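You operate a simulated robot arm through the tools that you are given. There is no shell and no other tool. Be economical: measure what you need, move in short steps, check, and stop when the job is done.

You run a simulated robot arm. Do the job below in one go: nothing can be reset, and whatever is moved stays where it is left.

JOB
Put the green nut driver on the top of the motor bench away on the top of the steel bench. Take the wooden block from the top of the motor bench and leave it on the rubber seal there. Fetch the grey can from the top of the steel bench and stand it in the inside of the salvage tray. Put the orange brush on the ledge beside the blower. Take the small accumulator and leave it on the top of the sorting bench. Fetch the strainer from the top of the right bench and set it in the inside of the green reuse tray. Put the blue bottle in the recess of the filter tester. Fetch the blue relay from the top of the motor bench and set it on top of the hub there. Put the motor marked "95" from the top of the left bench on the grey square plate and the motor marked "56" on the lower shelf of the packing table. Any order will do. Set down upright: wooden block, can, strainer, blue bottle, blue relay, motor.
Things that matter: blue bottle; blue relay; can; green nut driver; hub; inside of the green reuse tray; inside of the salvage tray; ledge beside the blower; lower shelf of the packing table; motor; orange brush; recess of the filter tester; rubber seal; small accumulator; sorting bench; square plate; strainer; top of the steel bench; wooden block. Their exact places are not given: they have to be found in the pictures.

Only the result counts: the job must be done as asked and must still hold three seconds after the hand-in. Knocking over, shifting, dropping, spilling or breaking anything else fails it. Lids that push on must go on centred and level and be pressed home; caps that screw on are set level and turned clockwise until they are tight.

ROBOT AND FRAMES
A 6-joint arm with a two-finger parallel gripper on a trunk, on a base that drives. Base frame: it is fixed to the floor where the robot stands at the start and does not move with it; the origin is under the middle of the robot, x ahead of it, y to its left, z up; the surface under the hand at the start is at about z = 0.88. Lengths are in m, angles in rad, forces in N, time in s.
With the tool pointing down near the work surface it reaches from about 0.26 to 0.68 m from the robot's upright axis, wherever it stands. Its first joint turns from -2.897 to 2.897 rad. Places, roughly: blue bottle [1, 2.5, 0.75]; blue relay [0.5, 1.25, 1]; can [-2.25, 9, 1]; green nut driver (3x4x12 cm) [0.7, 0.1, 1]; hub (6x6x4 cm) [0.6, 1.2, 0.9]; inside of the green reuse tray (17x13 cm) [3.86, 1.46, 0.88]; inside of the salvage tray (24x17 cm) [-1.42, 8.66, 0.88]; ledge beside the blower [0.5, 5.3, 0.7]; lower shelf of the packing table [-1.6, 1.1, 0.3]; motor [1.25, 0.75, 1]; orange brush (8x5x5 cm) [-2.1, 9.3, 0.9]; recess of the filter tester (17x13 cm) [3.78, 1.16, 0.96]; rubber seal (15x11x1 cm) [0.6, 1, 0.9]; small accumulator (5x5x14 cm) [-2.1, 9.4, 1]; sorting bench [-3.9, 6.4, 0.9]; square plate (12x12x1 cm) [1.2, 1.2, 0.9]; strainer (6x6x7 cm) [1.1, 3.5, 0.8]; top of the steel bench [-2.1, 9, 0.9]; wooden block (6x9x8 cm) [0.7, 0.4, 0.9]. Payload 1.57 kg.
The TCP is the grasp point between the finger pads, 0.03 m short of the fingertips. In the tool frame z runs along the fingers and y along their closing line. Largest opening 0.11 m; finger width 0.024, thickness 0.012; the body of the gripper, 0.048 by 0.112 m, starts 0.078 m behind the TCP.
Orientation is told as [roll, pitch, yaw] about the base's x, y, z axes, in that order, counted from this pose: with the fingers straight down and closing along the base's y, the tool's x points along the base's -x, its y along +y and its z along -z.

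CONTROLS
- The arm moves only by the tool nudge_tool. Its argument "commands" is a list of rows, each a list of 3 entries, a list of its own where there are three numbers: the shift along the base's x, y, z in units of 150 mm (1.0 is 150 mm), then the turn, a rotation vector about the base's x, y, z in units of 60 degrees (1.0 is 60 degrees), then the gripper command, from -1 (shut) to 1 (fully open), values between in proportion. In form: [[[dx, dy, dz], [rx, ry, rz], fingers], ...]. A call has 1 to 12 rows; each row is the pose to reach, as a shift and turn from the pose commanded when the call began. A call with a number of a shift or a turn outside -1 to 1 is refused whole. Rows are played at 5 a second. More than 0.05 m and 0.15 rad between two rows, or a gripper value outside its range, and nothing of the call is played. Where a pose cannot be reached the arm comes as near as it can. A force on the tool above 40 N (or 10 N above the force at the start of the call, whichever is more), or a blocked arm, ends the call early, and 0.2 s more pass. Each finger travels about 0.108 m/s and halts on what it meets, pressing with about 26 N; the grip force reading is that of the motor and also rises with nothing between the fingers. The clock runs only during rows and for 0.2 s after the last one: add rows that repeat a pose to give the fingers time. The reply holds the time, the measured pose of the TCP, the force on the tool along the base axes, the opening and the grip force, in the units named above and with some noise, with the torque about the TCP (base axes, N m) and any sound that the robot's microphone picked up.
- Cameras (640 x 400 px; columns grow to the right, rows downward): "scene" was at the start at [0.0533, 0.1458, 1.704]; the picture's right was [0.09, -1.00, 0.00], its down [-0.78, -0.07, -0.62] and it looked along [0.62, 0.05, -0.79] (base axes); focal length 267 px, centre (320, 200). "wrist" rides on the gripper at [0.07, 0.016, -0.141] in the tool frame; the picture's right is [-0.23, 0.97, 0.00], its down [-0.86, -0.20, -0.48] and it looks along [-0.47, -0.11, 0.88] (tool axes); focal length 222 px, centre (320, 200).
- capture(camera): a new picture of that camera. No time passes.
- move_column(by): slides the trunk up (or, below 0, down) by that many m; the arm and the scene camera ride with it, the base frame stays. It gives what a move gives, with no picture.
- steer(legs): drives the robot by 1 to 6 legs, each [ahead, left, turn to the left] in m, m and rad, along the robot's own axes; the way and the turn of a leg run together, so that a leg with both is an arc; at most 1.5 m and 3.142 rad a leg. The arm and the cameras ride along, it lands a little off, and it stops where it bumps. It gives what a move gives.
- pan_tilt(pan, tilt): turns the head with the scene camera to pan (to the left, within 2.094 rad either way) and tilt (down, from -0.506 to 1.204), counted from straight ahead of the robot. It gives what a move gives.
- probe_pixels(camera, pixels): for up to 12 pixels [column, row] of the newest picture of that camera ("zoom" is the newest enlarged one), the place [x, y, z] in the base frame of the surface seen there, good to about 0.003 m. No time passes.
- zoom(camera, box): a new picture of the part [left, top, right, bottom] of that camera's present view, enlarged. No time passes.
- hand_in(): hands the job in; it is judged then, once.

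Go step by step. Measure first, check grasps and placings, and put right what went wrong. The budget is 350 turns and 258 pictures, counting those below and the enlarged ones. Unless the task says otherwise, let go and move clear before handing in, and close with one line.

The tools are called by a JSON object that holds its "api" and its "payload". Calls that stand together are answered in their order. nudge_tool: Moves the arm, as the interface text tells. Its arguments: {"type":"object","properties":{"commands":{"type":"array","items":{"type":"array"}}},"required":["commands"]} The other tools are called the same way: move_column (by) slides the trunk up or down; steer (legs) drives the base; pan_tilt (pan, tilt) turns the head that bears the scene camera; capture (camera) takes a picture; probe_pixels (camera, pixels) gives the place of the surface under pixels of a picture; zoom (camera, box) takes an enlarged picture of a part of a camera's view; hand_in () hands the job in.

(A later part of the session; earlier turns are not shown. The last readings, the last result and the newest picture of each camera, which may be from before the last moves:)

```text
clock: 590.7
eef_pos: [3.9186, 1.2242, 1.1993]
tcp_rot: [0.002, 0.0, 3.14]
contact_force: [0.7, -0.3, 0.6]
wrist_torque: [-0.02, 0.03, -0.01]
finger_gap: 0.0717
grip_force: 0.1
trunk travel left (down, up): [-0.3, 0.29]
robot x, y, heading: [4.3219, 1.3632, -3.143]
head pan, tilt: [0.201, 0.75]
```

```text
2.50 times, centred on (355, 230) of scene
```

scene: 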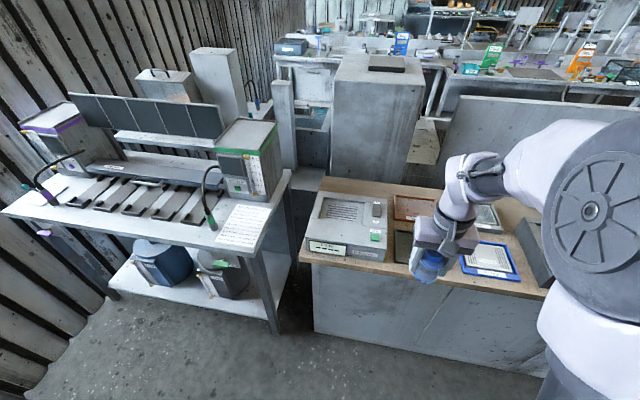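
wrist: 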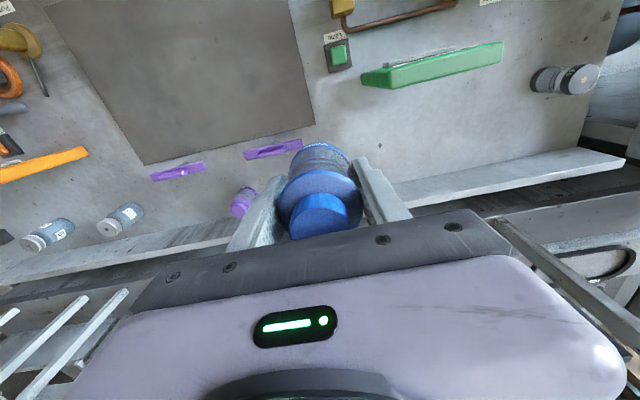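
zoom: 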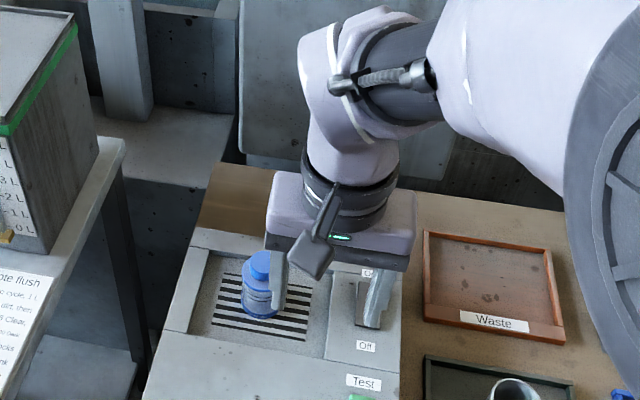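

Bottle stands in the recess. Now the motors: drive back to the west aisle, y≈1.3.

{"api": "steer", "payload": {"legs": [[-0.28, 0, 0], [0, -1.1, 0], [0, -1.1, 0], [0, -0.95, 0], [1.2, 0, 0], [1.2, 0, 0]]}}

```text
clock: 619.2
eef_pos: [1.8185, 4.5009, 1.2005]
tcp_rot: [0.002, -0.001, 3.096]
contact_force: [-0.4, 1.1, 0.7]
wrist_torque: [-0.01, -0.01, 0.04]
finger_gap: 0.0716
grip_force: 0.0
trunk travel left (down, up): [-0.3, 0.29]
robot x, y, heading: [2.2287, 4.623, 3.101]
head pan, tilt: [0.201, 0.75]
```

{"api": "steer", "payload": {"legs": [[0, 0, 0.04], [0.08, 1.1, 0], [0, 1.0, 0]]}}

{"api": "pan_tilt", "payload": {"pan": 0.6, "tilt": 0.65}}

{"api": "capture", "payload": {"camera": "scene"}}

{"api": "probe_pixels", "payload": {"camera": "scene", "pixels": [[150, 250], [240, 300], [100, 330], [250, 200], [60, 230], [200, 260], [20, 100], [300, 330]]}}

```text
clock: 629.9
eef_pos: [1.7301, 2.4008, 1.1998]
tcp_rot: [0.002, 0.001, 3.135]
contact_force: [-0.1, -0.8, 0.4]
wrist_torque: [0.03, 0.04, 0.01]
finger_gap: 0.0713
grip_force: 0.1
trunk travel left (down, up): [-0.3, 0.29]
robot x, y, heading: [2.1373, 2.5389, 3.138]
head pan, tilt: [0.201, 0.75]
```

```text
clock: 630.8
eef_pos: [1.7302, 2.401, 1.2007]
tcp_rot: [0.001, -0.001, 3.135]
contact_force: [0.6, 0.6, -0.2]
wrist_torque: [-0.02, 0.01, 0.0]
finger_gap: 0.0716
grip_force: 0.1
trunk travel left (down, up): [-0.3, 0.29]
robot x, y, heading: [2.1365, 2.5385, 3.14]
head pan, tilt: [0.6, 0.649]
```

```text
108 pictures are left
```

scene: 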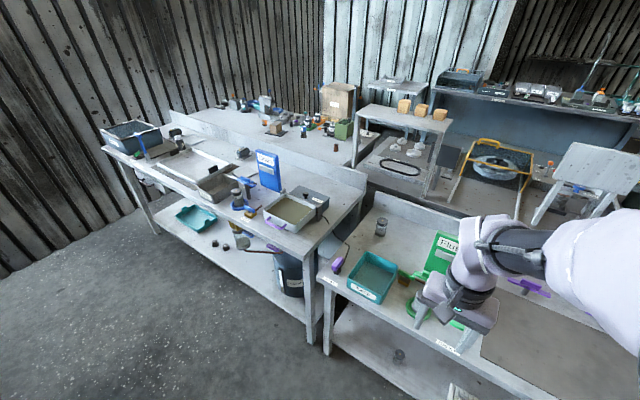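

```text
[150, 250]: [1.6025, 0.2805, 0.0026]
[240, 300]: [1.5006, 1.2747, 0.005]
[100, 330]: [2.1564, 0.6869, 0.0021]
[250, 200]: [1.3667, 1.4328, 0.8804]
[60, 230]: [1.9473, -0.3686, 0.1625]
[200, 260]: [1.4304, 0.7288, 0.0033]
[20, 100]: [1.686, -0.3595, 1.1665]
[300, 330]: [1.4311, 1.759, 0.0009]
```

{"api": "steer", "payload": {"legs": [[0, 1.2, 0]]}}

{"api": "pan_tilt", "payload": {"pan": 0.2, "tilt": 0.75}}

{"api": "capture", "payload": {"camera": "scene"}}

```text
clock: 636.9
eef_pos: [1.7264, 1.1905, 1.2]
tcp_rot: [0.002, -0.001, 3.137]
contact_force: [-0.3, 0.3, -0.2]
wrist_torque: [0.01, 0.0, 0.02]
finger_gap: 0.0713
grip_force: 0.0
trunk travel left (down, up): [-0.3, 0.29]
robot x, y, heading: [2.1282, 1.3278, 3.137]
head pan, tilt: [0.6, 0.649]
```

```text
clock: 637.8
eef_pos: [1.7261, 1.192, 1.1997]
tcp_rot: [0.003, -0.001, 3.139]
contact_force: [0.0, -0.2, -1.1]
wrist_torque: [-0.01, -0.01, -0.02]
finger_gap: 0.0716
grip_force: 0.1
trunk travel left (down, up): [-0.3, 0.29]
robot x, y, heading: [2.1298, 1.3331, 3.134]
head pan, tilt: [0.201, 0.75]
```

```text
107 pictures are left
```

scene: 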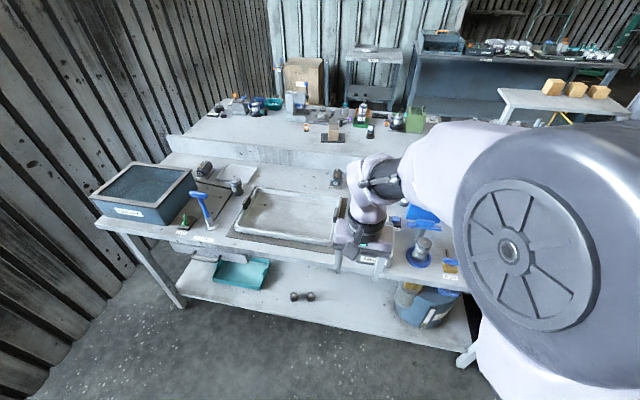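

{"api": "steer", "payload": {"legs": [[0.37, 0.12, 0]]}}

{"api": "capture", "payload": {"camera": "wrist"}}

{"api": "pan_tilt", "payload": {"pan": -0.1, "tilt": 0.9}}

{"api": "capture", "payload": {"camera": "scene"}}

```text
clock: 640.2
eef_pos: [1.3552, 1.0675, 1.1997]
tcp_rot: [0.001, 0.0, -3.14]
contact_force: [-0.8, 0.4, -0.1]
wrist_torque: [0.04, -0.02, 0.02]
finger_gap: 0.0715
grip_force: 0.1
trunk travel left (down, up): [-0.3, 0.29]
robot x, y, heading: [1.7539, 1.2098, -3.143]
head pan, tilt: [0.201, 0.75]
```

```text
106 pictures are left
```

wrist: 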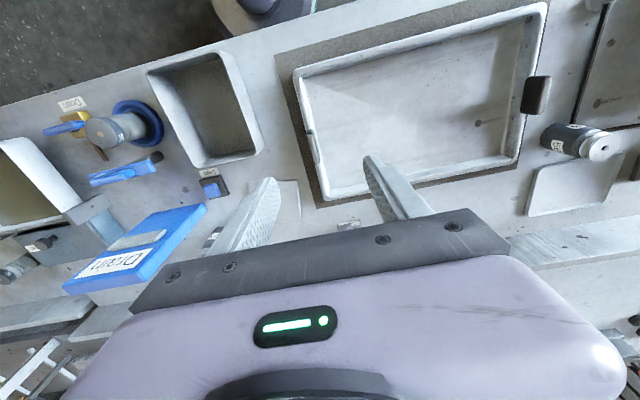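

```text
clock: 641.0
eef_pos: [1.3556, 1.0671, 1.2004]
tcp_rot: [0.001, 0.0, -3.141]
contact_force: [-0.1, 0.6, 0.0]
wrist_torque: [-0.02, -0.01, -0.02]
finger_gap: 0.0716
grip_force: 0.1
trunk travel left (down, up): [-0.3, 0.29]
robot x, y, heading: [1.7615, 1.2142, -3.141]
head pan, tilt: [-0.099, 0.901]
```

```text
105 pictures are left
```

scene: 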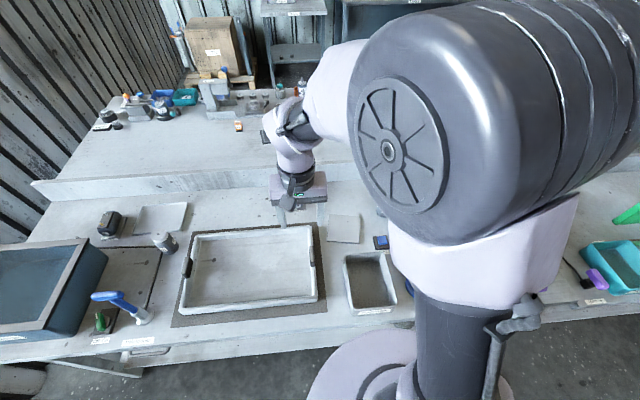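

{"api": "nudge_tool", "payload": {"commands": [[[-0.22, 0.22, 0], [0, 0, 0], 0.3], [[-0.44, 0.44, 0], [0, 0, 0], 0.3], [[-0.66, 0.66, 0], [0, 0, 0], 0.3], [[-0.88, 0.88, 0], [0, 0, 0], 0.3]]}}

{"api": "capture", "payload": {"camera": "wrist"}}

{"api": "capture", "payload": {"camera": "scene"}}

```text
clock: 642.0
eef_pos: [1.2229, 1.1993, 1.1993]
tcp_rot: [0.002, 0.0, -3.143]
contact_force: [-0.2, -0.3, -0.3]
wrist_torque: [-0.04, -0.05, -0.04]
finger_gap: 0.0715
grip_force: 0.1
trunk travel left (down, up): [-0.3, 0.29]
robot x, y, heading: [1.7625, 1.2058, -3.143]
head pan, tilt: [-0.099, 0.901]
```

```text
104 pictures are left
```

wrist: 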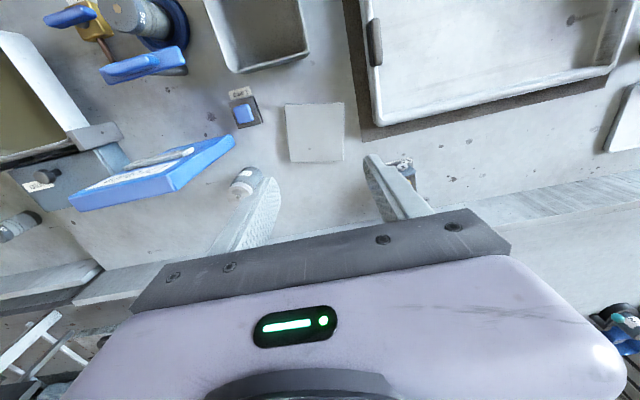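

```text
103 pictures are left
```

scene: 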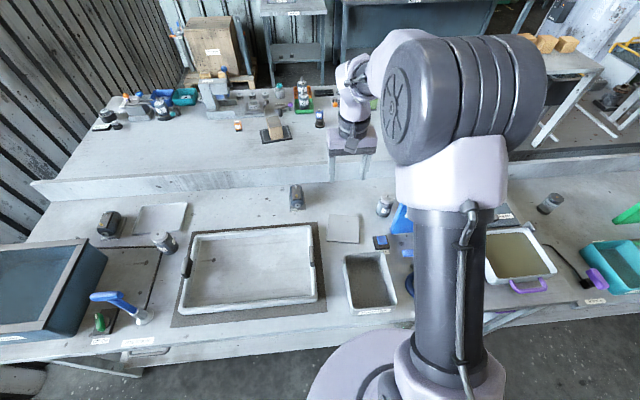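

{"api": "zoom", "payload": {"camera": "scene", "box": [320, 180, 420, 255]}}

{"api": "probe_pixels", "payload": {"camera": "zoom", "pixels": [[415, 120], [400, 165], [430, 165], [415, 190], [415, 220], [60, 225], [255, 225], [270, 395], [55, 390], [155, 310], [500, 170], [450, 240]]}}

```text
5.33 times, centred on (370, 218) of scene
```

zoom: 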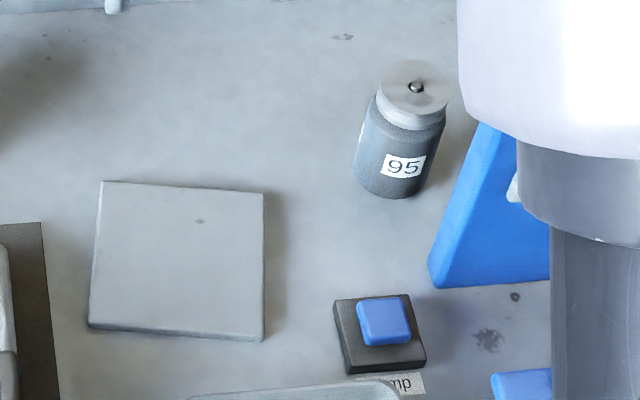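

```text
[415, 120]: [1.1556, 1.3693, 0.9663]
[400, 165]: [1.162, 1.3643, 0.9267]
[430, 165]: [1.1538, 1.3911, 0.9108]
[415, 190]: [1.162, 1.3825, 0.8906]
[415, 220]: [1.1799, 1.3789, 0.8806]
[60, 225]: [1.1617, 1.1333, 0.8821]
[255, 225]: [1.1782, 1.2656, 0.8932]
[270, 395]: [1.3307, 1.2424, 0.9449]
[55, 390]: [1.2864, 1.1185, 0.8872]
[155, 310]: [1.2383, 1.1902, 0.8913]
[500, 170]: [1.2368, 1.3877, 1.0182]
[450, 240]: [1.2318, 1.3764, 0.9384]
```

{"api": "probe_pixels", "payload": {"camera": "zoom", "pixels": [[384, 92], [446, 97], [415, 65], [412, 108], [415, 87], [362, 155], [432, 180], [392, 195], [104, 187], [258, 198], [258, 333], [93, 322]]}}

```text
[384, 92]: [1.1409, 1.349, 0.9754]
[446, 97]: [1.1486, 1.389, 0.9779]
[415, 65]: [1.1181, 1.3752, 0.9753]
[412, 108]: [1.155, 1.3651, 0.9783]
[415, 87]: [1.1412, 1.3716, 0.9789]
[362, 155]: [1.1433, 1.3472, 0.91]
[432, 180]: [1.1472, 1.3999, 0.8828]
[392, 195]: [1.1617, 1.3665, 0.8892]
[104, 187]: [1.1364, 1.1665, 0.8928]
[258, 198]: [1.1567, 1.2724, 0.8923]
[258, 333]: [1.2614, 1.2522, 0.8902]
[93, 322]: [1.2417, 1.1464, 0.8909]
```

{"api": "probe_pixels", "payload": {"camera": "wrist", "pixels": [[230, 142], [205, 165], [180, 187], [90, 208], [75, 200], [150, 165], [245, 180], [110, 180], [200, 145], [252, 170]]}}

{"api": "zoom", "payload": {"camera": "wrist", "box": [50, 110, 290, 260]}}

```text
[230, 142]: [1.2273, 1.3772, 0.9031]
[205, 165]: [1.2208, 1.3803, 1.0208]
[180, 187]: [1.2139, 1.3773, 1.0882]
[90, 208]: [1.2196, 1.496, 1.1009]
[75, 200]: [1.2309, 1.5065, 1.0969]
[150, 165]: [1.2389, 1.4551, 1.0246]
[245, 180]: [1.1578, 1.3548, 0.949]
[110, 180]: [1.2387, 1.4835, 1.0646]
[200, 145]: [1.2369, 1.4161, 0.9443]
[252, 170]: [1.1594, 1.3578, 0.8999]
```

```text
2.67 times, centred on (170, 185) of wrist
```

zoom: 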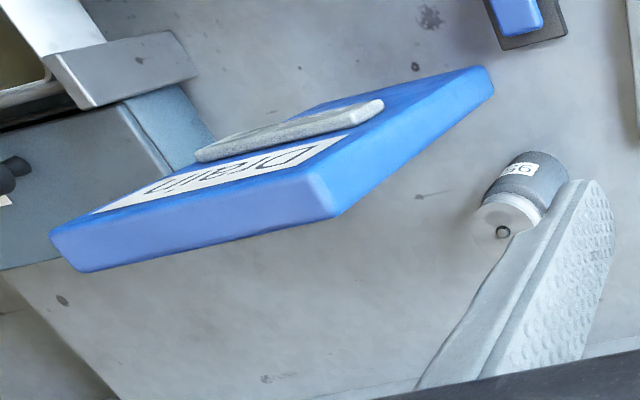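

Motor 95 centre (1.138,1.369), top 0.977; the blue board (x≥1.213, y≥1.377, top 1.10) is near, so I approach from the south with the tool turned −35°.

{"api": "steer", "payload": {"legs": [[0.015, 0.1, 0]]}}

{"api": "nudge_tool", "payload": {"commands": [[[0, 0.1, 0], [0, 0, -0.12], 0.5], [[0, 0.2, 0], [0, 0, -0.24], 0.5], [[0, 0.3, 0], [0, 0, -0.36], 0.5], [[0, 0.4, 0], [0, 0, -0.48], 0.5], [[0, 0.5, 0], [0, 0, -0.58], 0.5]]}}

```text
clock: 643.2
eef_pos: [1.2082, 1.096, 1.2007]
tcp_rot: [0.0, 0.001, -3.14]
contact_force: [-0.2, -0.4, 0.0]
wrist_torque: [0.03, -0.02, 0.02]
finger_gap: 0.0717
grip_force: 0.0
trunk travel left (down, up): [-0.3, 0.29]
robot x, y, heading: [1.7457, 1.1119, -3.138]
head pan, tilt: [-0.099, 0.901]
```

```text
clock: 644.4
eef_pos: [1.2092, 1.1741, 1.1991]
tcp_rot: [0.003, 0.001, 2.534]
contact_force: [-0.1, 0.4, 0.4]
wrist_torque: [0.01, -0.01, 0.03]
finger_gap: 0.0824
grip_force: 0.1
trunk travel left (down, up): [-0.3, 0.29]
robot x, y, heading: [1.7501, 1.111, -3.14]
head pan, tilt: [-0.099, 0.901]
```

{"api": "nudge_tool", "payload": {"commands": [[[-0.2, 0.2, 0], [0, 0, 0], 0.5], [[-0.35, 0.45, 0], [0, 0, 0], 0.5], [[-0.45, 0.7, 0], [0, 0, 0], 0.5], [[-0.47, 1.0, 0], [0, 0, 0], 0.5]]}}

{"api": "nudge_tool", "payload": {"commands": [[[0, 0.2, 0], [0, 0, 0], 0.5], [[0, 0.3, 0], [0, 0, 0], 0.5], [[0, 0.3, -0.3], [0, 0, 0], 0.5], [[0, 0.3, -0.6], [0, 0, 0], 0.5]]}}

{"api": "capture", "payload": {"camera": "wrist"}}

{"api": "zoom", "payload": {"camera": "scene", "box": [320, 100, 480, 240]}}

```text
clock: 645.4
eef_pos: [1.1374, 1.3235, 1.1994]
tcp_rot: [0.003, 0.001, 2.535]
contact_force: [0.6, 0.3, -0.7]
wrist_torque: [-0.05, -0.02, 0.0]
finger_gap: 0.0823
grip_force: 0.0
trunk travel left (down, up): [-0.3, 0.29]
robot x, y, heading: [1.7459, 1.11, -3.138]
head pan, tilt: [-0.099, 0.901]
```

```text
clock: 646.4
eef_pos: [1.1408, 1.365, 1.1098]
tcp_rot: [0.003, -0.002, 2.536]
contact_force: [-0.7, 1.0, -0.3]
wrist_torque: [-0.02, 0.01, 0.0]
finger_gap: 0.0825
grip_force: 0.0
trunk travel left (down, up): [-0.3, 0.29]
robot x, y, heading: [1.7473, 1.1105, -3.137]
head pan, tilt: [-0.099, 0.901]
```

```text
100 pictures are left
```

wrist: 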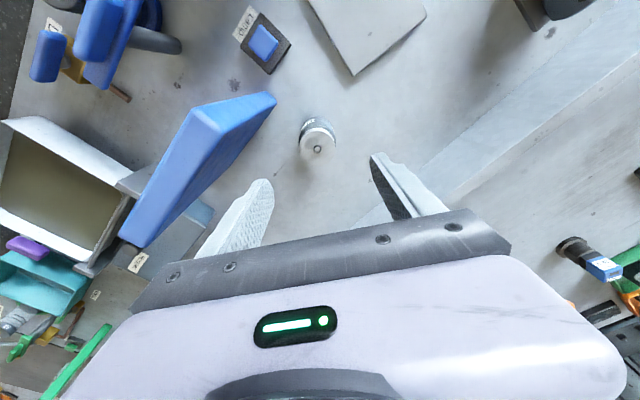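

```text
2.86 times, centred on (400, 170) of scene
```

zoom: 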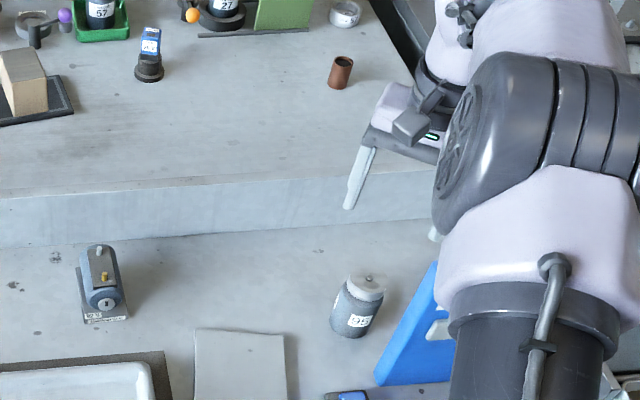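

{"api": "nudge_tool", "payload": {"commands": [[[-0.01, 0.02, -0.25], [0, 0, 0], 0.5], [[-0.01, 0.02, -0.5], [0, 0, 0], 0.5], [[-0.01, 0.02, -0.7], [0, 0, 0], 0.5]]}}

{"api": "capture", "payload": {"camera": "wrist"}}

```text
clock: 647.2
eef_pos: [1.138, 1.3704, 1.005]
tcp_rot: [0.001, -0.001, 2.535]
contact_force: [0.7, -0.3, 0.8]
wrist_torque: [0.01, 0.02, -0.01]
finger_gap: 0.0824
grip_force: 0.0
trunk travel left (down, up): [-0.3, 0.29]
robot x, y, heading: [1.7465, 1.1115, -3.138]
head pan, tilt: [-0.099, 0.901]
```

```text
98 pictures are left
```

wrist: 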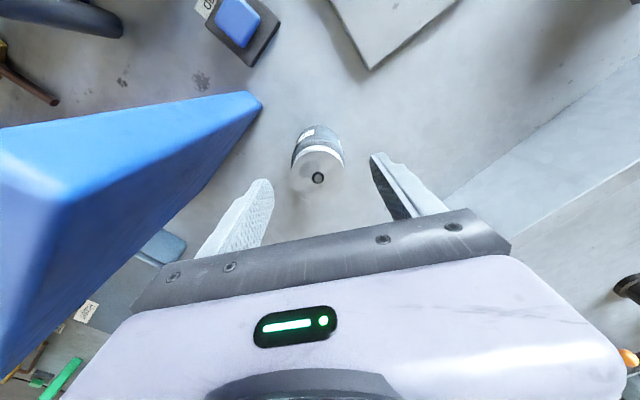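

{"api": "nudge_tool", "payload": {"commands": [[[0, 0, -0.2], [0, 0, 0], 0.5], [[0, 0, -0.4], [0, 0, 0], 0.5], [[0, 0, -0.56], [0, 0, 0], 0.5], [[0, 0, -0.56], [0, 0, 0], 0.5]]}}

{"api": "capture", "payload": {"camera": "wrist"}}

```text
clock: 648.2
eef_pos: [1.1355, 1.3709, 0.9207]
tcp_rot: [0.001, 0.0, 2.537]
contact_force: [-0.5, 0.4, 0.2]
wrist_torque: [-0.02, 0.0, 0.0]
finger_gap: 0.0825
grip_force: 0.0
trunk travel left (down, up): [-0.3, 0.29]
robot x, y, heading: [1.7462, 1.1103, -3.14]
head pan, tilt: [-0.099, 0.901]
```

```text
97 pictures are left
```

wrist: 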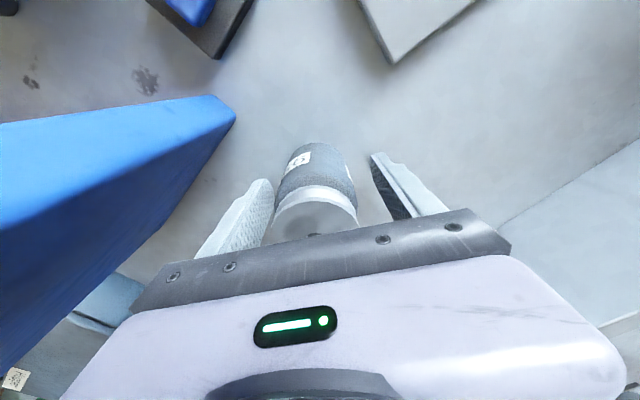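

{"api": "nudge_tool", "payload": {"commands": [[[0, 0, 0], [0, 0, 0], 0.15], [[0, 0, 0], [0, 0, 0], -0.2], [[0, 0, 0], [0, 0, 0], -1], [[0, 0, 0], [0, 0, 0], -1], [[0, 0, 0.25], [0, 0, 0], -1], [[0, 0, 0.5], [0, 0, 0], -1], [[0, -0.1, 0.8], [0, 0, 0], -1]]}}

{"api": "capture", "payload": {"camera": "wrist"}}

```text
clock: 649.8
eef_pos: [1.1368, 1.3545, 1.0422]
tcp_rot: [0.002, 0.002, 2.536]
contact_force: [0.8, -0.8, -3.5]
wrist_torque: [0.0, 0.0, -0.02]
finger_gap: 0.0516
grip_force: 25.7
trunk travel left (down, up): [-0.3, 0.29]
robot x, y, heading: [1.746, 1.1112, -3.137]
head pan, tilt: [-0.099, 0.901]
```

```text
96 pictures are left
```

wrist: 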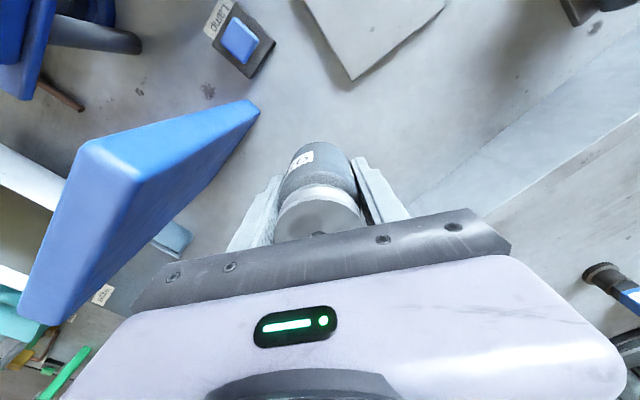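

{"api": "nudge_tool", "payload": {"commands": [[[0.1, -0.25, 0.1], [0, 0, 0], -1], [[0.2, -0.5, 0.1], [0, 0, 0], -1], [[0.3, -0.75, 0.1], [0, 0, 0], -1], [[0.415, -0.97, 0.0], [0, 0, 0], -1], [[0.415, -0.97, -0.3], [0, 0, 0], -1], [[0.415, -0.97, -0.55], [0, 0, 0], -1], [[0.415, -0.97, -0.65], [0, 0, 0], -1]]}}

{"api": "zoom", "payload": {"camera": "scene", "box": [300, 150, 440, 260]}}

{"api": "capture", "payload": {"camera": "wrist"}}

```text
clock: 651.4
eef_pos: [1.1986, 1.2078, 0.9414]
tcp_rot: [0.001, 0.001, 2.536]
contact_force: [0.7, 0.5, -3.6]
wrist_torque: [0.02, -0.07, -0.03]
finger_gap: 0.0516
grip_force: 25.3
trunk travel left (down, up): [-0.3, 0.29]
robot x, y, heading: [1.7463, 1.1075, -3.135]
head pan, tilt: [-0.099, 0.901]
```

```text
3.64 times, centred on (370, 205) of scene
```

zoom: 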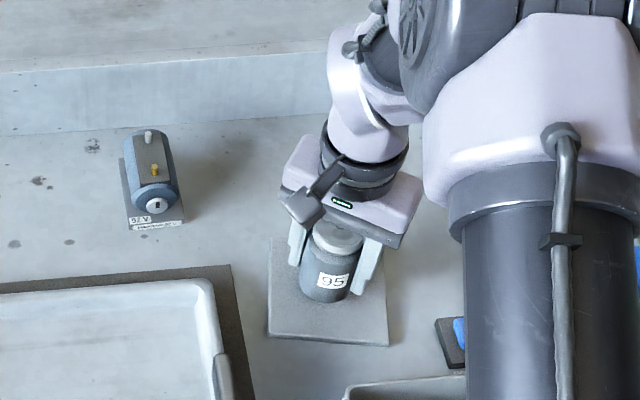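

```text
94 pictures are left
```

wrist: 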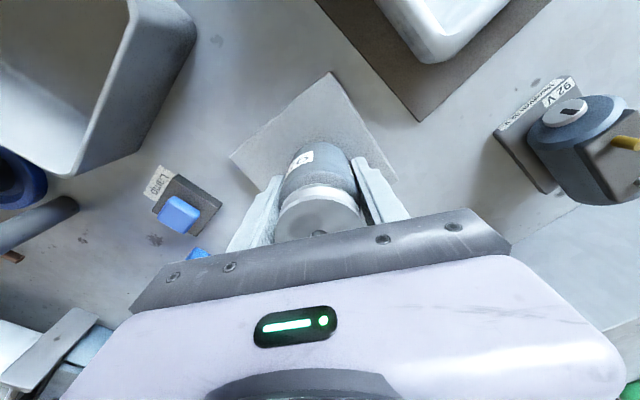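

Centred over the plate. Lower to contact.

{"api": "nudge_tool", "payload": {"commands": [[[0, 0, -0.03], [0, 0, 0], -1], [[0, 0, -0.055], [0, 0, 0], -1], [[0, 0, -0.07], [0, 0, 0], -1], [[0, 0, -0.07], [0, 0, 0], -1]]}}

```text
clock: 652.4
eef_pos: [1.1984, 1.2096, 0.9347]
tcp_rot: [0.003, -0.002, 2.537]
contact_force: [-0.7, 0.7, 10.7]
wrist_torque: [0.0, -0.16, -0.02]
finger_gap: 0.0518
grip_force: 25.8
trunk travel left (down, up): [-0.3, 0.29]
robot x, y, heading: [1.743, 1.1103, -3.14]
head pan, tilt: [-0.099, 0.901]
```

{"api": "nudge_tool", "payload": {"commands": [[[0, 0, 0.01], [0, 0, 0], -1], [[0, 0, 0.01], [0, 0, 0], 0.1], [[0, 0, 0.01], [0, 0, 0], 0.4], [[0, 0, 0.01], [0, 0, 0], 0.4], [[0, 0, 0.2], [0, 0, 0], 0.4], [[0, 0, 0.5], [0, 0, 0], 0.4], [[0, 0, 0.8], [0, 0, 0], 0.4], [[0, 0, 1.0], [0, 0, 0], 0.4]]}}

{"api": "nudge_tool", "payload": {"commands": [[[0.1, -0.2, 0.2], [0, 0, 0.12], 0.4], [[0.2, -0.4, 0.4], [0, 0, 0.24], 0.4], [[0.4, -0.6, 0.5], [0, 0, 0.36], 0.4], [[0.6, -0.8, 0.5], [0, 0, 0.48], 0.4], [[0.8, -1.0, 0.5], [0, 0, 0.58], 0.4]]}}

{"api": "zoom", "payload": {"camera": "scene", "box": [300, 150, 440, 260]}}

```text
clock: 654.2
eef_pos: [1.2, 1.2111, 1.0825]
tcp_rot: [0.002, 0.0, 2.537]
contact_force: [0.5, -0.3, -0.2]
wrist_torque: [0.01, 0.05, 0.0]
finger_gap: 0.0772
grip_force: 0.0
trunk travel left (down, up): [-0.3, 0.29]
robot x, y, heading: [1.7451, 1.1095, -3.139]
head pan, tilt: [-0.099, 0.901]
```

```text
clock: 655.4
eef_pos: [1.3227, 1.0593, 1.1597]
tcp_rot: [-0.001, 0.0, -3.139]
contact_force: [0.1, -0.5, -0.6]
wrist_torque: [0.0, 0.04, 0.01]
finger_gap: 0.0773
grip_force: 0.0
trunk travel left (down, up): [-0.3, 0.29]
robot x, y, heading: [1.7472, 1.1104, -3.14]
head pan, tilt: [-0.099, 0.901]
```

```text
3.64 times, centred on (370, 205) of scene
```

zoom: 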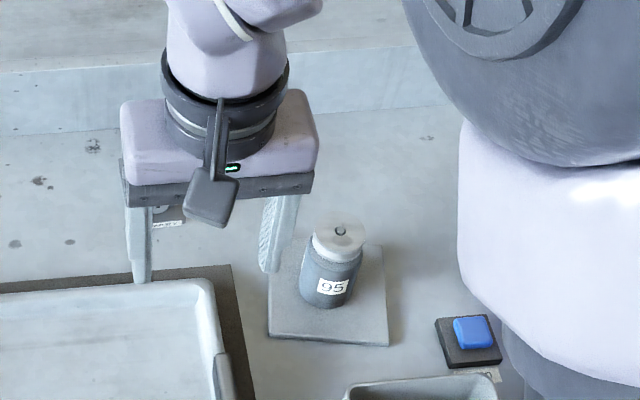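

Motor 95 stands on the plate. Next motor 56.

{"api": "nudge_tool", "payload": {"commands": [[[0.1, 0, 0.3], [0, 0, 0], 0.4], [[0.3, 0.1, 0.5], [0, 0, 0], 0.4]]}}

{"api": "steer", "payload": {"legs": [[0, 0.42, 0]]}}

{"api": "pan_tilt", "payload": {"pan": 0.1, "tilt": 0.9}}

{"api": "capture", "payload": {"camera": "scene"}}

{"api": "capture", "payload": {"camera": "wrist"}}

```text
clock: 656.0
eef_pos: [1.3667, 1.0762, 1.233]
tcp_rot: [0.001, -0.001, -3.138]
contact_force: [1.3, -0.7, 0.7]
wrist_torque: [0.01, 0.06, -0.01]
finger_gap: 0.0771
grip_force: 0.0
trunk travel left (down, up): [-0.3, 0.29]
robot x, y, heading: [1.7453, 1.1081, -3.139]
head pan, tilt: [-0.099, 0.901]
```

```text
clock: 658.6
eef_pos: [1.3652, 0.6587, 1.2328]
tcp_rot: [0.002, -0.001, 3.135]
contact_force: [-0.1, 0.6, 0.2]
wrist_torque: [0.01, 0.02, -0.02]
finger_gap: 0.077
grip_force: 0.1
trunk travel left (down, up): [-0.3, 0.29]
robot x, y, heading: [1.7438, 0.6946, 3.134]
head pan, tilt: [-0.099, 0.901]
```

```text
clock: 659.3
eef_pos: [1.3656, 0.6585, 1.2321]
tcp_rot: [0.002, 0.0, 3.135]
contact_force: [-0.1, -0.1, 0.4]
wrist_torque: [0.01, -0.07, 0.01]
finger_gap: 0.0772
grip_force: 0.0
trunk travel left (down, up): [-0.3, 0.29]
robot x, y, heading: [1.7442, 0.6936, 3.139]
head pan, tilt: [0.099, 0.901]
```

```text
92 pictures are left
```

scene: 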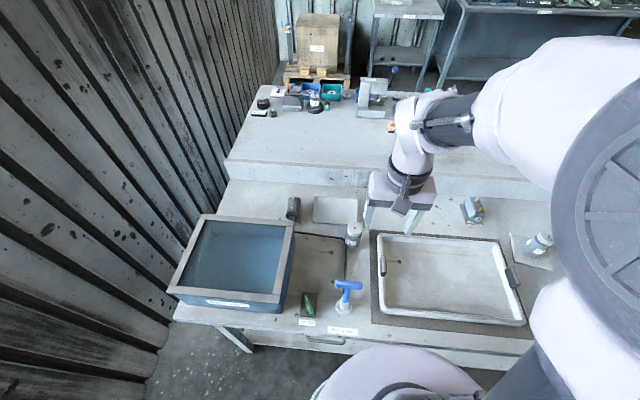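

```text
91 pictures are left
```

wrist: 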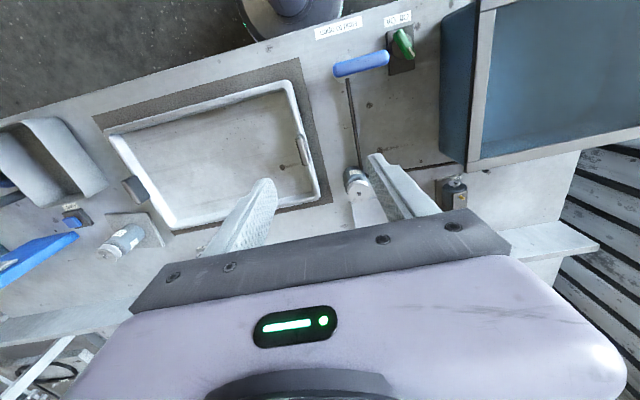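

{"api": "zoom", "payload": {"camera": "scene", "box": [300, 190, 420, 280]}}

{"api": "probe_pixels", "payload": {"camera": "zoom", "pixels": [[292, 160], [272, 170], [312, 170], [290, 185], [290, 215], [285, 250], [265, 215], [308, 225], [215, 150], [360, 260], [240, 220], [200, 360]]}}

```text
4.44 times, centred on (360, 235) of scene
```

zoom: 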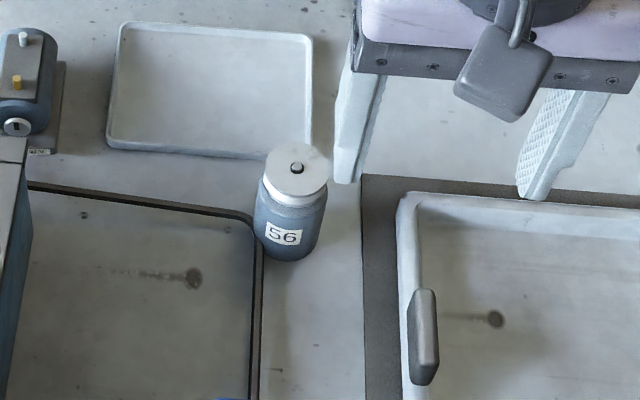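

```text
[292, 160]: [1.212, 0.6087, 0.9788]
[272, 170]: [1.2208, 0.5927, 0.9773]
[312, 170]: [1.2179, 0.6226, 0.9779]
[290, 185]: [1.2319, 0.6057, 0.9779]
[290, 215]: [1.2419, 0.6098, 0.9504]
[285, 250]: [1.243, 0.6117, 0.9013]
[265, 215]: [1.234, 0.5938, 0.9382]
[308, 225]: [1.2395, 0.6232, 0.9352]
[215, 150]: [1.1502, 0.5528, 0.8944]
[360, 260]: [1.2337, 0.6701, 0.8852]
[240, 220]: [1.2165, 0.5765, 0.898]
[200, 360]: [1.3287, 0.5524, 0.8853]
```

Motor 56 centre (1.2175,0.609). Move over and descend to z 0.935 (clear of the rim).

{"api": "nudge_tool", "payload": {"commands": [[[-0.3, -0.1, 0], [0, 0, 0], 0.5], [[-0.6, -0.2, 0], [0, 0, 0], 0.5], [[-0.9, -0.3, 0], [0, 0, 0], 0.5], [[-0.987, -0.33, -0.2], [0, 0, 0], 0.5], [[-0.987, -0.33, -0.5], [0, 0, 0], 0.5], [[-0.987, -0.33, -0.8], [0, 0, 0], 0.5], [[-0.987, -0.33, -1.0], [0, 0, 0], 0.5]]}}

{"api": "capture", "payload": {"camera": "wrist"}}

```text
clock: 660.9
eef_pos: [1.2175, 0.6111, 1.0827]
tcp_rot: [0.001, -0.001, 3.137]
contact_force: [0.4, 0.5, 0.0]
wrist_torque: [-0.05, -0.03, 0.01]
finger_gap: 0.0827
grip_force: 0.1
trunk travel left (down, up): [-0.3, 0.29]
robot x, y, heading: [1.7417, 0.69, 3.142]
head pan, tilt: [0.099, 0.901]
```

```text
89 pictures are left
```

wrist: 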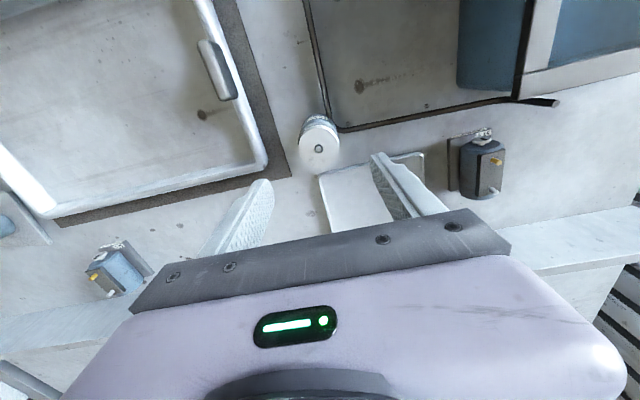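

{"api": "nudge_tool", "payload": {"commands": [[[0, 0, -0.3], [0, 0, 0], 0.5], [[0, 0, -0.6], [0, 0, 0], 0.5], [[0, 0, -0.85], [0, 0, 0], 0.5], [[0, 0, -0.98], [0, 0, 0], 0.5], [[0, 0, -0.98], [0, 0, 0], 0.5]]}}

{"api": "capture", "payload": {"camera": "wrist"}}

```text
clock: 662.1
eef_pos: [1.2162, 0.612, 0.9342]
tcp_rot: [0.002, 0.001, 3.135]
contact_force: [0.8, -0.8, 0.5]
wrist_torque: [0.04, 0.0, 0.03]
finger_gap: 0.0826
grip_force: 0.0
trunk travel left (down, up): [-0.3, 0.29]
robot x, y, heading: [1.7479, 0.6921, 3.136]
head pan, tilt: [0.099, 0.901]
```

```text
88 pictures are left
```

wrist: 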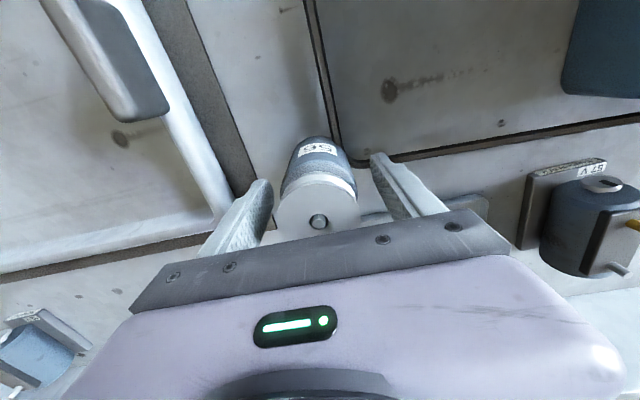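

{"api": "nudge_tool", "payload": {"commands": [[[0, 0, 0], [0, 0, 0], 0.15], [[0, 0, 0], [0, 0, 0], -0.2], [[0, 0, 0], [0, 0, 0], -1], [[0, 0, 0], [0, 0, 0], -1], [[0, 0, 0.25], [0, 0, 0], -1], [[0, 0, 0.55], [0, 0, 0], -1], [[0, 0, 0.85], [0, 0, 0], -1]]}}

{"api": "nudge_tool", "payload": {"commands": [[[0.2, 0.05, 0.2], [0, 0, 0], -1], [[0.4, 0.1, 0.4], [0, 0, 0], -1], [[0.6, 0.15, 0.6], [0, 0, 0], -1], [[0.75, 0.2, 0.8], [0, 0, 0], -1]]}}

{"api": "capture", "payload": {"camera": "wrist"}}

```text
clock: 663.7
eef_pos: [1.217, 0.6119, 1.0635]
tcp_rot: [0.003, 0.0, 3.136]
contact_force: [0.3, 0.1, -2.8]
wrist_torque: [-0.01, 0.05, 0.01]
finger_gap: 0.0509
grip_force: 26.0
trunk travel left (down, up): [-0.3, 0.29]
robot x, y, heading: [1.745, 0.6954, 3.141]
head pan, tilt: [0.099, 0.901]
```

```text
clock: 664.7
eef_pos: [1.3319, 0.6381, 1.1846]
tcp_rot: [0.002, 0.0, 3.139]
contact_force: [0.0, 0.4, -3.6]
wrist_torque: [-0.02, 0.04, -0.01]
finger_gap: 0.0507
grip_force: 26.0
trunk travel left (down, up): [-0.3, 0.29]
robot x, y, heading: [1.7473, 0.6923, 3.138]
head pan, tilt: [0.099, 0.901]
```

```text
87 pictures are left
```

wrist: 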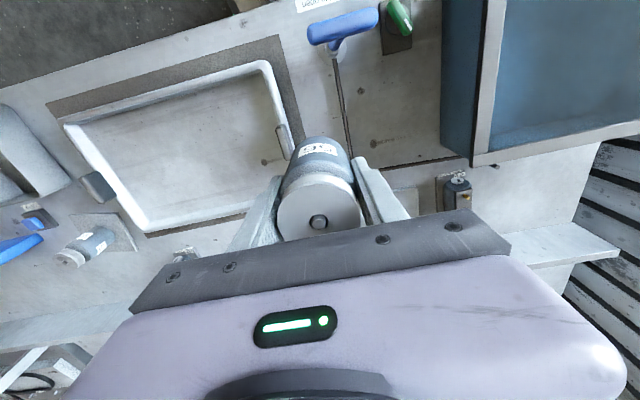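

Motor 56 held. Drive round to the packing table (north, west, south).

{"api": "steer", "payload": {"legs": [[-0.38, 0, 0], [0, -1.3, 0], [0, -1.3, 0], [0, -1.25, 0], [1.3, 0, 0]]}}

```text
clock: 691.5
eef_pos: [0.3785, 4.5039, 1.1827]
tcp_rot: [0.003, 0.0, 3.129]
contact_force: [0.2, -1.1, -3.9]
wrist_torque: [-0.01, 0.0, -0.04]
finger_gap: 0.0507
grip_force: 26.3
trunk travel left (down, up): [-0.3, 0.29]
robot x, y, heading: [0.7917, 4.554, 3.133]
head pan, tilt: [0.099, 0.901]
```

{"api": "steer", "payload": {"legs": [[1.3, 0, 0.008], [0, 1.2, 0], [0, 1.2, 0], [0, 1.0, 0]]}}

{"api": "pan_tilt", "payload": {"pan": 0.2, "tilt": 0.8}}

{"api": "capture", "payload": {"camera": "scene"}}

```text
clock: 714.3
eef_pos: [-1.0042, 1.1074, 1.1834]
tcp_rot: [0.001, 0.001, 3.137]
contact_force: [-0.3, 0.3, -3.8]
wrist_torque: [0.01, -0.01, -0.01]
finger_gap: 0.0506
grip_force: 26.1
trunk travel left (down, up): [-0.3, 0.29]
robot x, y, heading: [-0.5885, 1.1604, 3.138]
head pan, tilt: [0.099, 0.901]
```

```text
clock: 715.0
eef_pos: [-1.0034, 1.1063, 1.1836]
tcp_rot: [0.001, 0.0, 3.138]
contact_force: [-0.2, 0.5, -3.2]
wrist_torque: [-0.02, 0.01, -0.02]
finger_gap: 0.0504
grip_force: 26.1
trunk travel left (down, up): [-0.3, 0.29]
robot x, y, heading: [-0.5878, 1.1609, 3.134]
head pan, tilt: [0.201, 0.799]
```

```text
86 pictures are left
```

scene: 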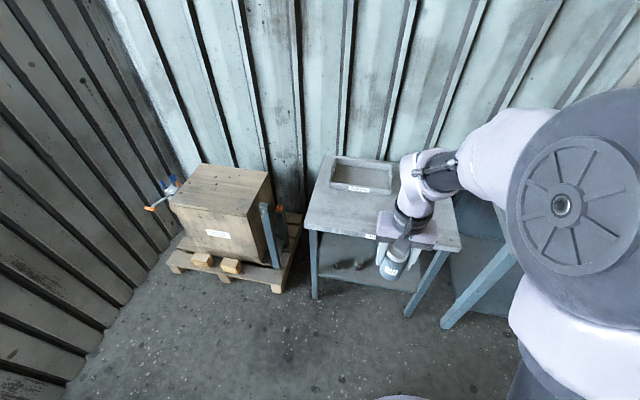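

{"api": "zoom", "payload": {"camera": "scene", "box": [270, 140, 480, 320]}}

{"api": "probe_pixels", "payload": {"camera": "scene", "pixels": [[310, 225], [455, 248], [325, 165], [330, 255], [345, 270], [400, 285], [365, 245], [340, 262], [315, 295], [408, 310], [330, 270], [370, 275]]}}

```text
2.22 times, centred on (375, 230) of scene
```

zoom: 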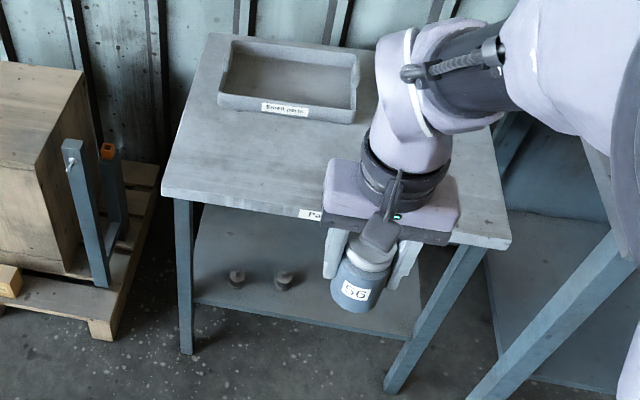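

```text
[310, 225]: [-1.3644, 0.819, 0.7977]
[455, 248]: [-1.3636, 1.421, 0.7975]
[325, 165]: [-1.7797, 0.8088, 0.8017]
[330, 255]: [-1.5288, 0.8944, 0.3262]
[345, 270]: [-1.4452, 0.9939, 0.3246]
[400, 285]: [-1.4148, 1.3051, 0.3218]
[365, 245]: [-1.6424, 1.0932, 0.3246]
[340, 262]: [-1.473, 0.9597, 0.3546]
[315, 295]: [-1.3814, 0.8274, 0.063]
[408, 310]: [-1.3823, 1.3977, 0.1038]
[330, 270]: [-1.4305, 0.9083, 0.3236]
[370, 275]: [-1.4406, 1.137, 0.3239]
```

The shelf (z 0.324) lies under the table top (z 0.80), so I must hold the motor from the side. I'll set it on the table top near the front edge, then regrasp with a tilted tool.

{"api": "steer", "payload": {"legs": [[0.26, 0, 0]]}}

{"api": "nudge_tool", "payload": {"commands": [[[-0.25, 0.1, -0.1], [0, 0, 0], -1], [[-0.5, 0.2, -0.2], [0, 0, 0], -1], [[-0.75, 0.35, -0.3], [0, 0, 0], -1], [[-1, 0.45, -0.4], [0, 0, 0], -1], [[-1, 0.45, -0.7], [0, 0, 0], -1], [[-1, 0.45, -1], [0, 0, 0], -1]]}}

{"api": "capture", "payload": {"camera": "wrist"}}

{"api": "capture", "payload": {"camera": "scene"}}

```text
clock: 716.9
eef_pos: [-1.269, 1.1094, 1.1829]
tcp_rot: [0.001, 0.0, 3.135]
contact_force: [-0.5, -0.1, -2.8]
wrist_torque: [0.02, -0.05, 0.01]
finger_gap: 0.0506
grip_force: 26.3
trunk travel left (down, up): [-0.3, 0.29]
robot x, y, heading: [-0.8565, 1.16, 3.134]
head pan, tilt: [0.201, 0.799]
```

```text
clock: 718.2
eef_pos: [-1.4212, 1.1739, 1.0341]
tcp_rot: [0.002, -0.001, 3.134]
contact_force: [-0.1, 0.3, -3.7]
wrist_torque: [-0.02, -0.01, 0.0]
finger_gap: 0.0505
grip_force: 26.4
trunk travel left (down, up): [-0.3, 0.29]
robot x, y, heading: [-0.8517, 1.1586, 3.131]
head pan, tilt: [0.201, 0.799]
```

```text
84 pictures are left
```

wrist: 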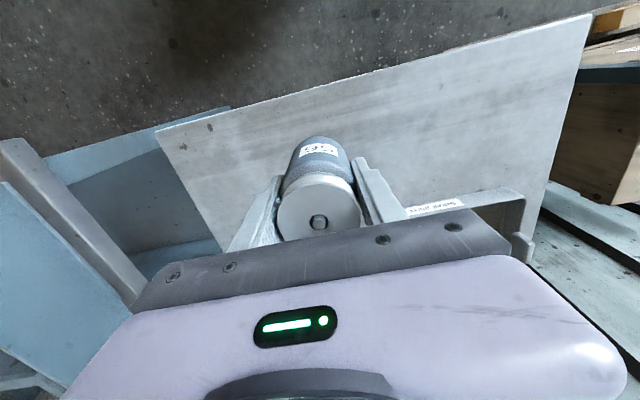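

```text
83 pictures are left
```

scene: 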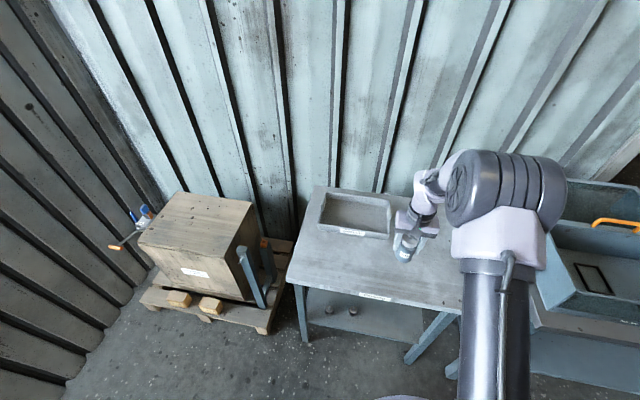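

{"api": "move_column", "payload": {"by": -0.1}}

{"api": "nudge_tool", "payload": {"commands": [[[0, 0, -0.25], [0, 0, 0], -1], [[0, 0, -0.45], [0, 0, 0], -1], [[0, 0, -0.51], [0, 0, 0], -1], [[0, 0, -0.535], [0, 0, 0], -1]]}}

```text
clock: 719.6
eef_pos: [-1.419, 1.1748, 0.9349]
tcp_rot: [0.001, 0.001, 3.135]
contact_force: [-0.4, 0.5, -3.6]
wrist_torque: [-0.03, -0.02, 0.01]
finger_gap: 0.0506
grip_force: 27.0
trunk travel left (down, up): [-0.2, 0.39]
robot x, y, heading: [-0.8549, 1.1613, 3.137]
head pan, tilt: [0.201, 0.799]
```

```text
clock: 720.6
eef_pos: [-1.4204, 1.175, 0.8549]
tcp_rot: [0.001, -0.003, 3.133]
contact_force: [0.4, -0.8, -0.2]
wrist_torque: [0.08, -0.02, 0.0]
finger_gap: 0.0508
grip_force: 26.3
trunk travel left (down, up): [-0.2, 0.39]
robot x, y, heading: [-0.8524, 1.1604, 3.136]
head pan, tilt: [0.201, 0.799]
```

Contact begins. Release and rise.

{"api": "nudge_tool", "payload": {"commands": [[[0, 0, -0.007], [0, 0, 0], -1], [[0, 0, -0.005], [0, 0, 0], 0.1], [[0, 0, -0.005], [0, 0, 0], 0.4], [[0, 0, -0.005], [0, 0, 0], 0.4], [[0, 0, 0.2], [0, 0, 0], 0.4], [[0, 0, 0.5], [0, 0, 0], 0.4], [[0, 0, 0.8], [0, 0, 0], 0.4], [[0.1, 0, 1.0], [0, 0, 0], 0.4]]}}

{"api": "zoom", "payload": {"camera": "scene", "box": [290, 180, 470, 340]}}

```text
clock: 722.4
eef_pos: [-1.4008, 1.1745, 1.007]
tcp_rot: [0.001, -0.001, 3.135]
contact_force: [0.4, -0.1, -0.3]
wrist_torque: [-0.02, 0.04, -0.03]
finger_gap: 0.077
grip_force: 0.1
trunk travel left (down, up): [-0.2, 0.39]
robot x, y, heading: [-0.8514, 1.163, 3.137]
head pan, tilt: [0.201, 0.799]
```

```text
2.50 times, centred on (380, 260) of scene
```

zoom: 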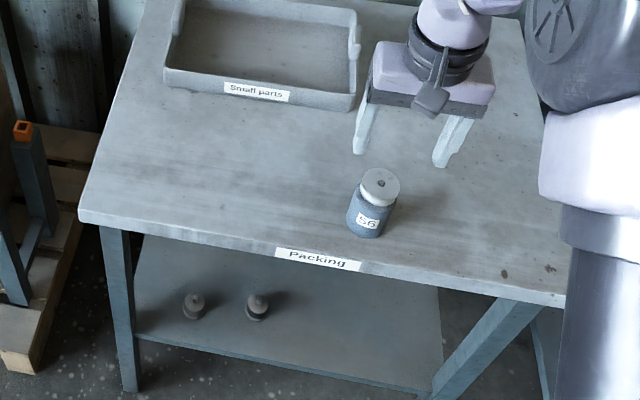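

Motor stands on the packing table. Back off 0.12 and pitch the tool 60° forward.

{"api": "steer", "payload": {"legs": [[-0.12, 0, 0]]}}

{"api": "nudge_tool", "payload": {"commands": [[[0, 0, 0], [0, 0.125, 0], 0.4], [[0, 0, 0], [0, 0.25, 0], 0.4], [[0, 0, 0], [0, 0.375, 0], 0.4], [[0, 0, 0], [0, 0.5, 0], 0.4], [[0, 0, 0], [0, 0.625, 0], 0.4], [[0, 0, 0], [0, 0.75, 0], 0.4], [[0, 0, 0], [0, 0.875, 0], 0.4], [[0, 0, 0], [0, 1.0, 0], 0.4]]}}

{"api": "capture", "payload": {"camera": "wrist"}}

{"api": "capture", "payload": {"camera": "scene"}}

```text
clock: 723.6
eef_pos: [-1.2812, 1.1732, 1.0063]
tcp_rot: [0.001, -0.002, 3.137]
contact_force: [0.2, -0.2, -0.6]
wrist_torque: [0.02, 0.02, 0.05]
finger_gap: 0.077
grip_force: 0.1
trunk travel left (down, up): [-0.2, 0.39]
robot x, y, heading: [-0.7337, 1.1638, 3.138]
head pan, tilt: [0.201, 0.799]
```

```text
clock: 725.4
eef_pos: [-1.2814, 1.1738, 1.0059]
tcp_rot: [0.013, -1.047, 3.129]
contact_force: [0.0, 0.3, 0.2]
wrist_torque: [0.0, -0.02, -0.03]
finger_gap: 0.0772
grip_force: 0.0
out of reach, approached as far as the arm can: row 4
trunk travel left (down, up): [-0.2, 0.39]
robot x, y, heading: [-0.7361, 1.1627, 3.139]
head pan, tilt: [0.201, 0.799]
```

```text
81 pictures are left
```

wrist: 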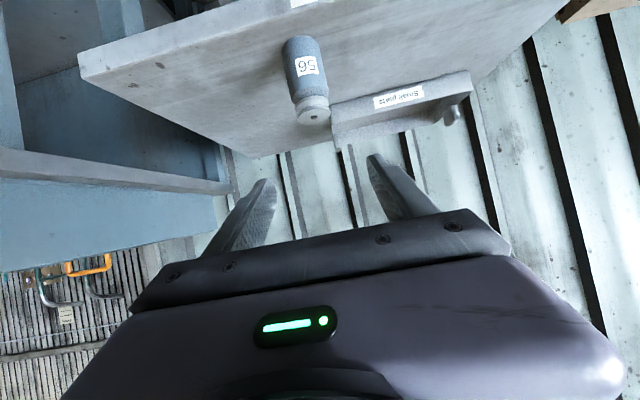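

```text
80 pictures are left
```

scene: 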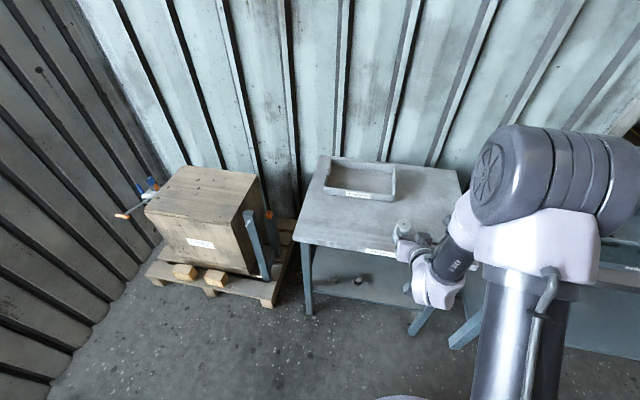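

{"api": "zoom", "payload": {"camera": "scene", "box": [370, 190, 490, 320]}}

{"api": "probe_pixels", "payload": {"camera": "zoom", "pixels": [[230, 130], [215, 160], [250, 190], [210, 260], [300, 340], [330, 300], [280, 240], [200, 210], [400, 250], [260, 280]]}}

{"api": "probe_pixels", "payload": {"camera": "wrist", "pixels": [[313, 112], [300, 70], [318, 85], [290, 90], [325, 95], [303, 45]]}}

```text
3.08 times, centred on (430, 255) of scene
```

zoom: 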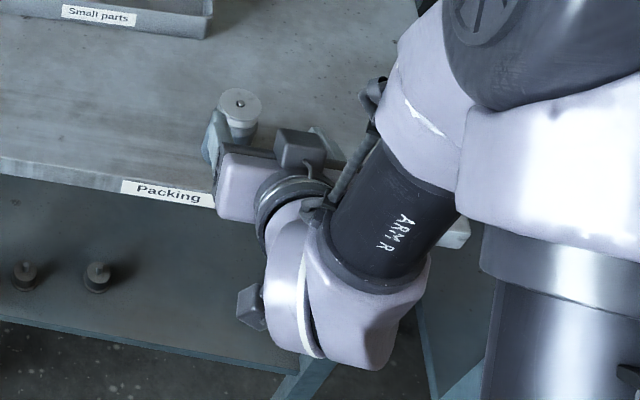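

```text
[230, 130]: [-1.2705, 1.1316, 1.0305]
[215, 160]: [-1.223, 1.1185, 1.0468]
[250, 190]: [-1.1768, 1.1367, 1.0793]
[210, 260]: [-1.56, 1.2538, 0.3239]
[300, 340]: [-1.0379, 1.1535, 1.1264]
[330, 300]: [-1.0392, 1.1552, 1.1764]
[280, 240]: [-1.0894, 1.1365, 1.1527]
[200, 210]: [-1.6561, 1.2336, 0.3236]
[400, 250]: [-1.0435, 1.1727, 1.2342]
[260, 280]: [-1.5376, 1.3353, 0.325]
```

```text
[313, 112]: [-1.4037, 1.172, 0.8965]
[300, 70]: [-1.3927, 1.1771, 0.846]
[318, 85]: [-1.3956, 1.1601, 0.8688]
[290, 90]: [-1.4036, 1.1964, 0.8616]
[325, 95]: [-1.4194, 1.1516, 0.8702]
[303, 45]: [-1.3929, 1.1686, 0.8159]
```

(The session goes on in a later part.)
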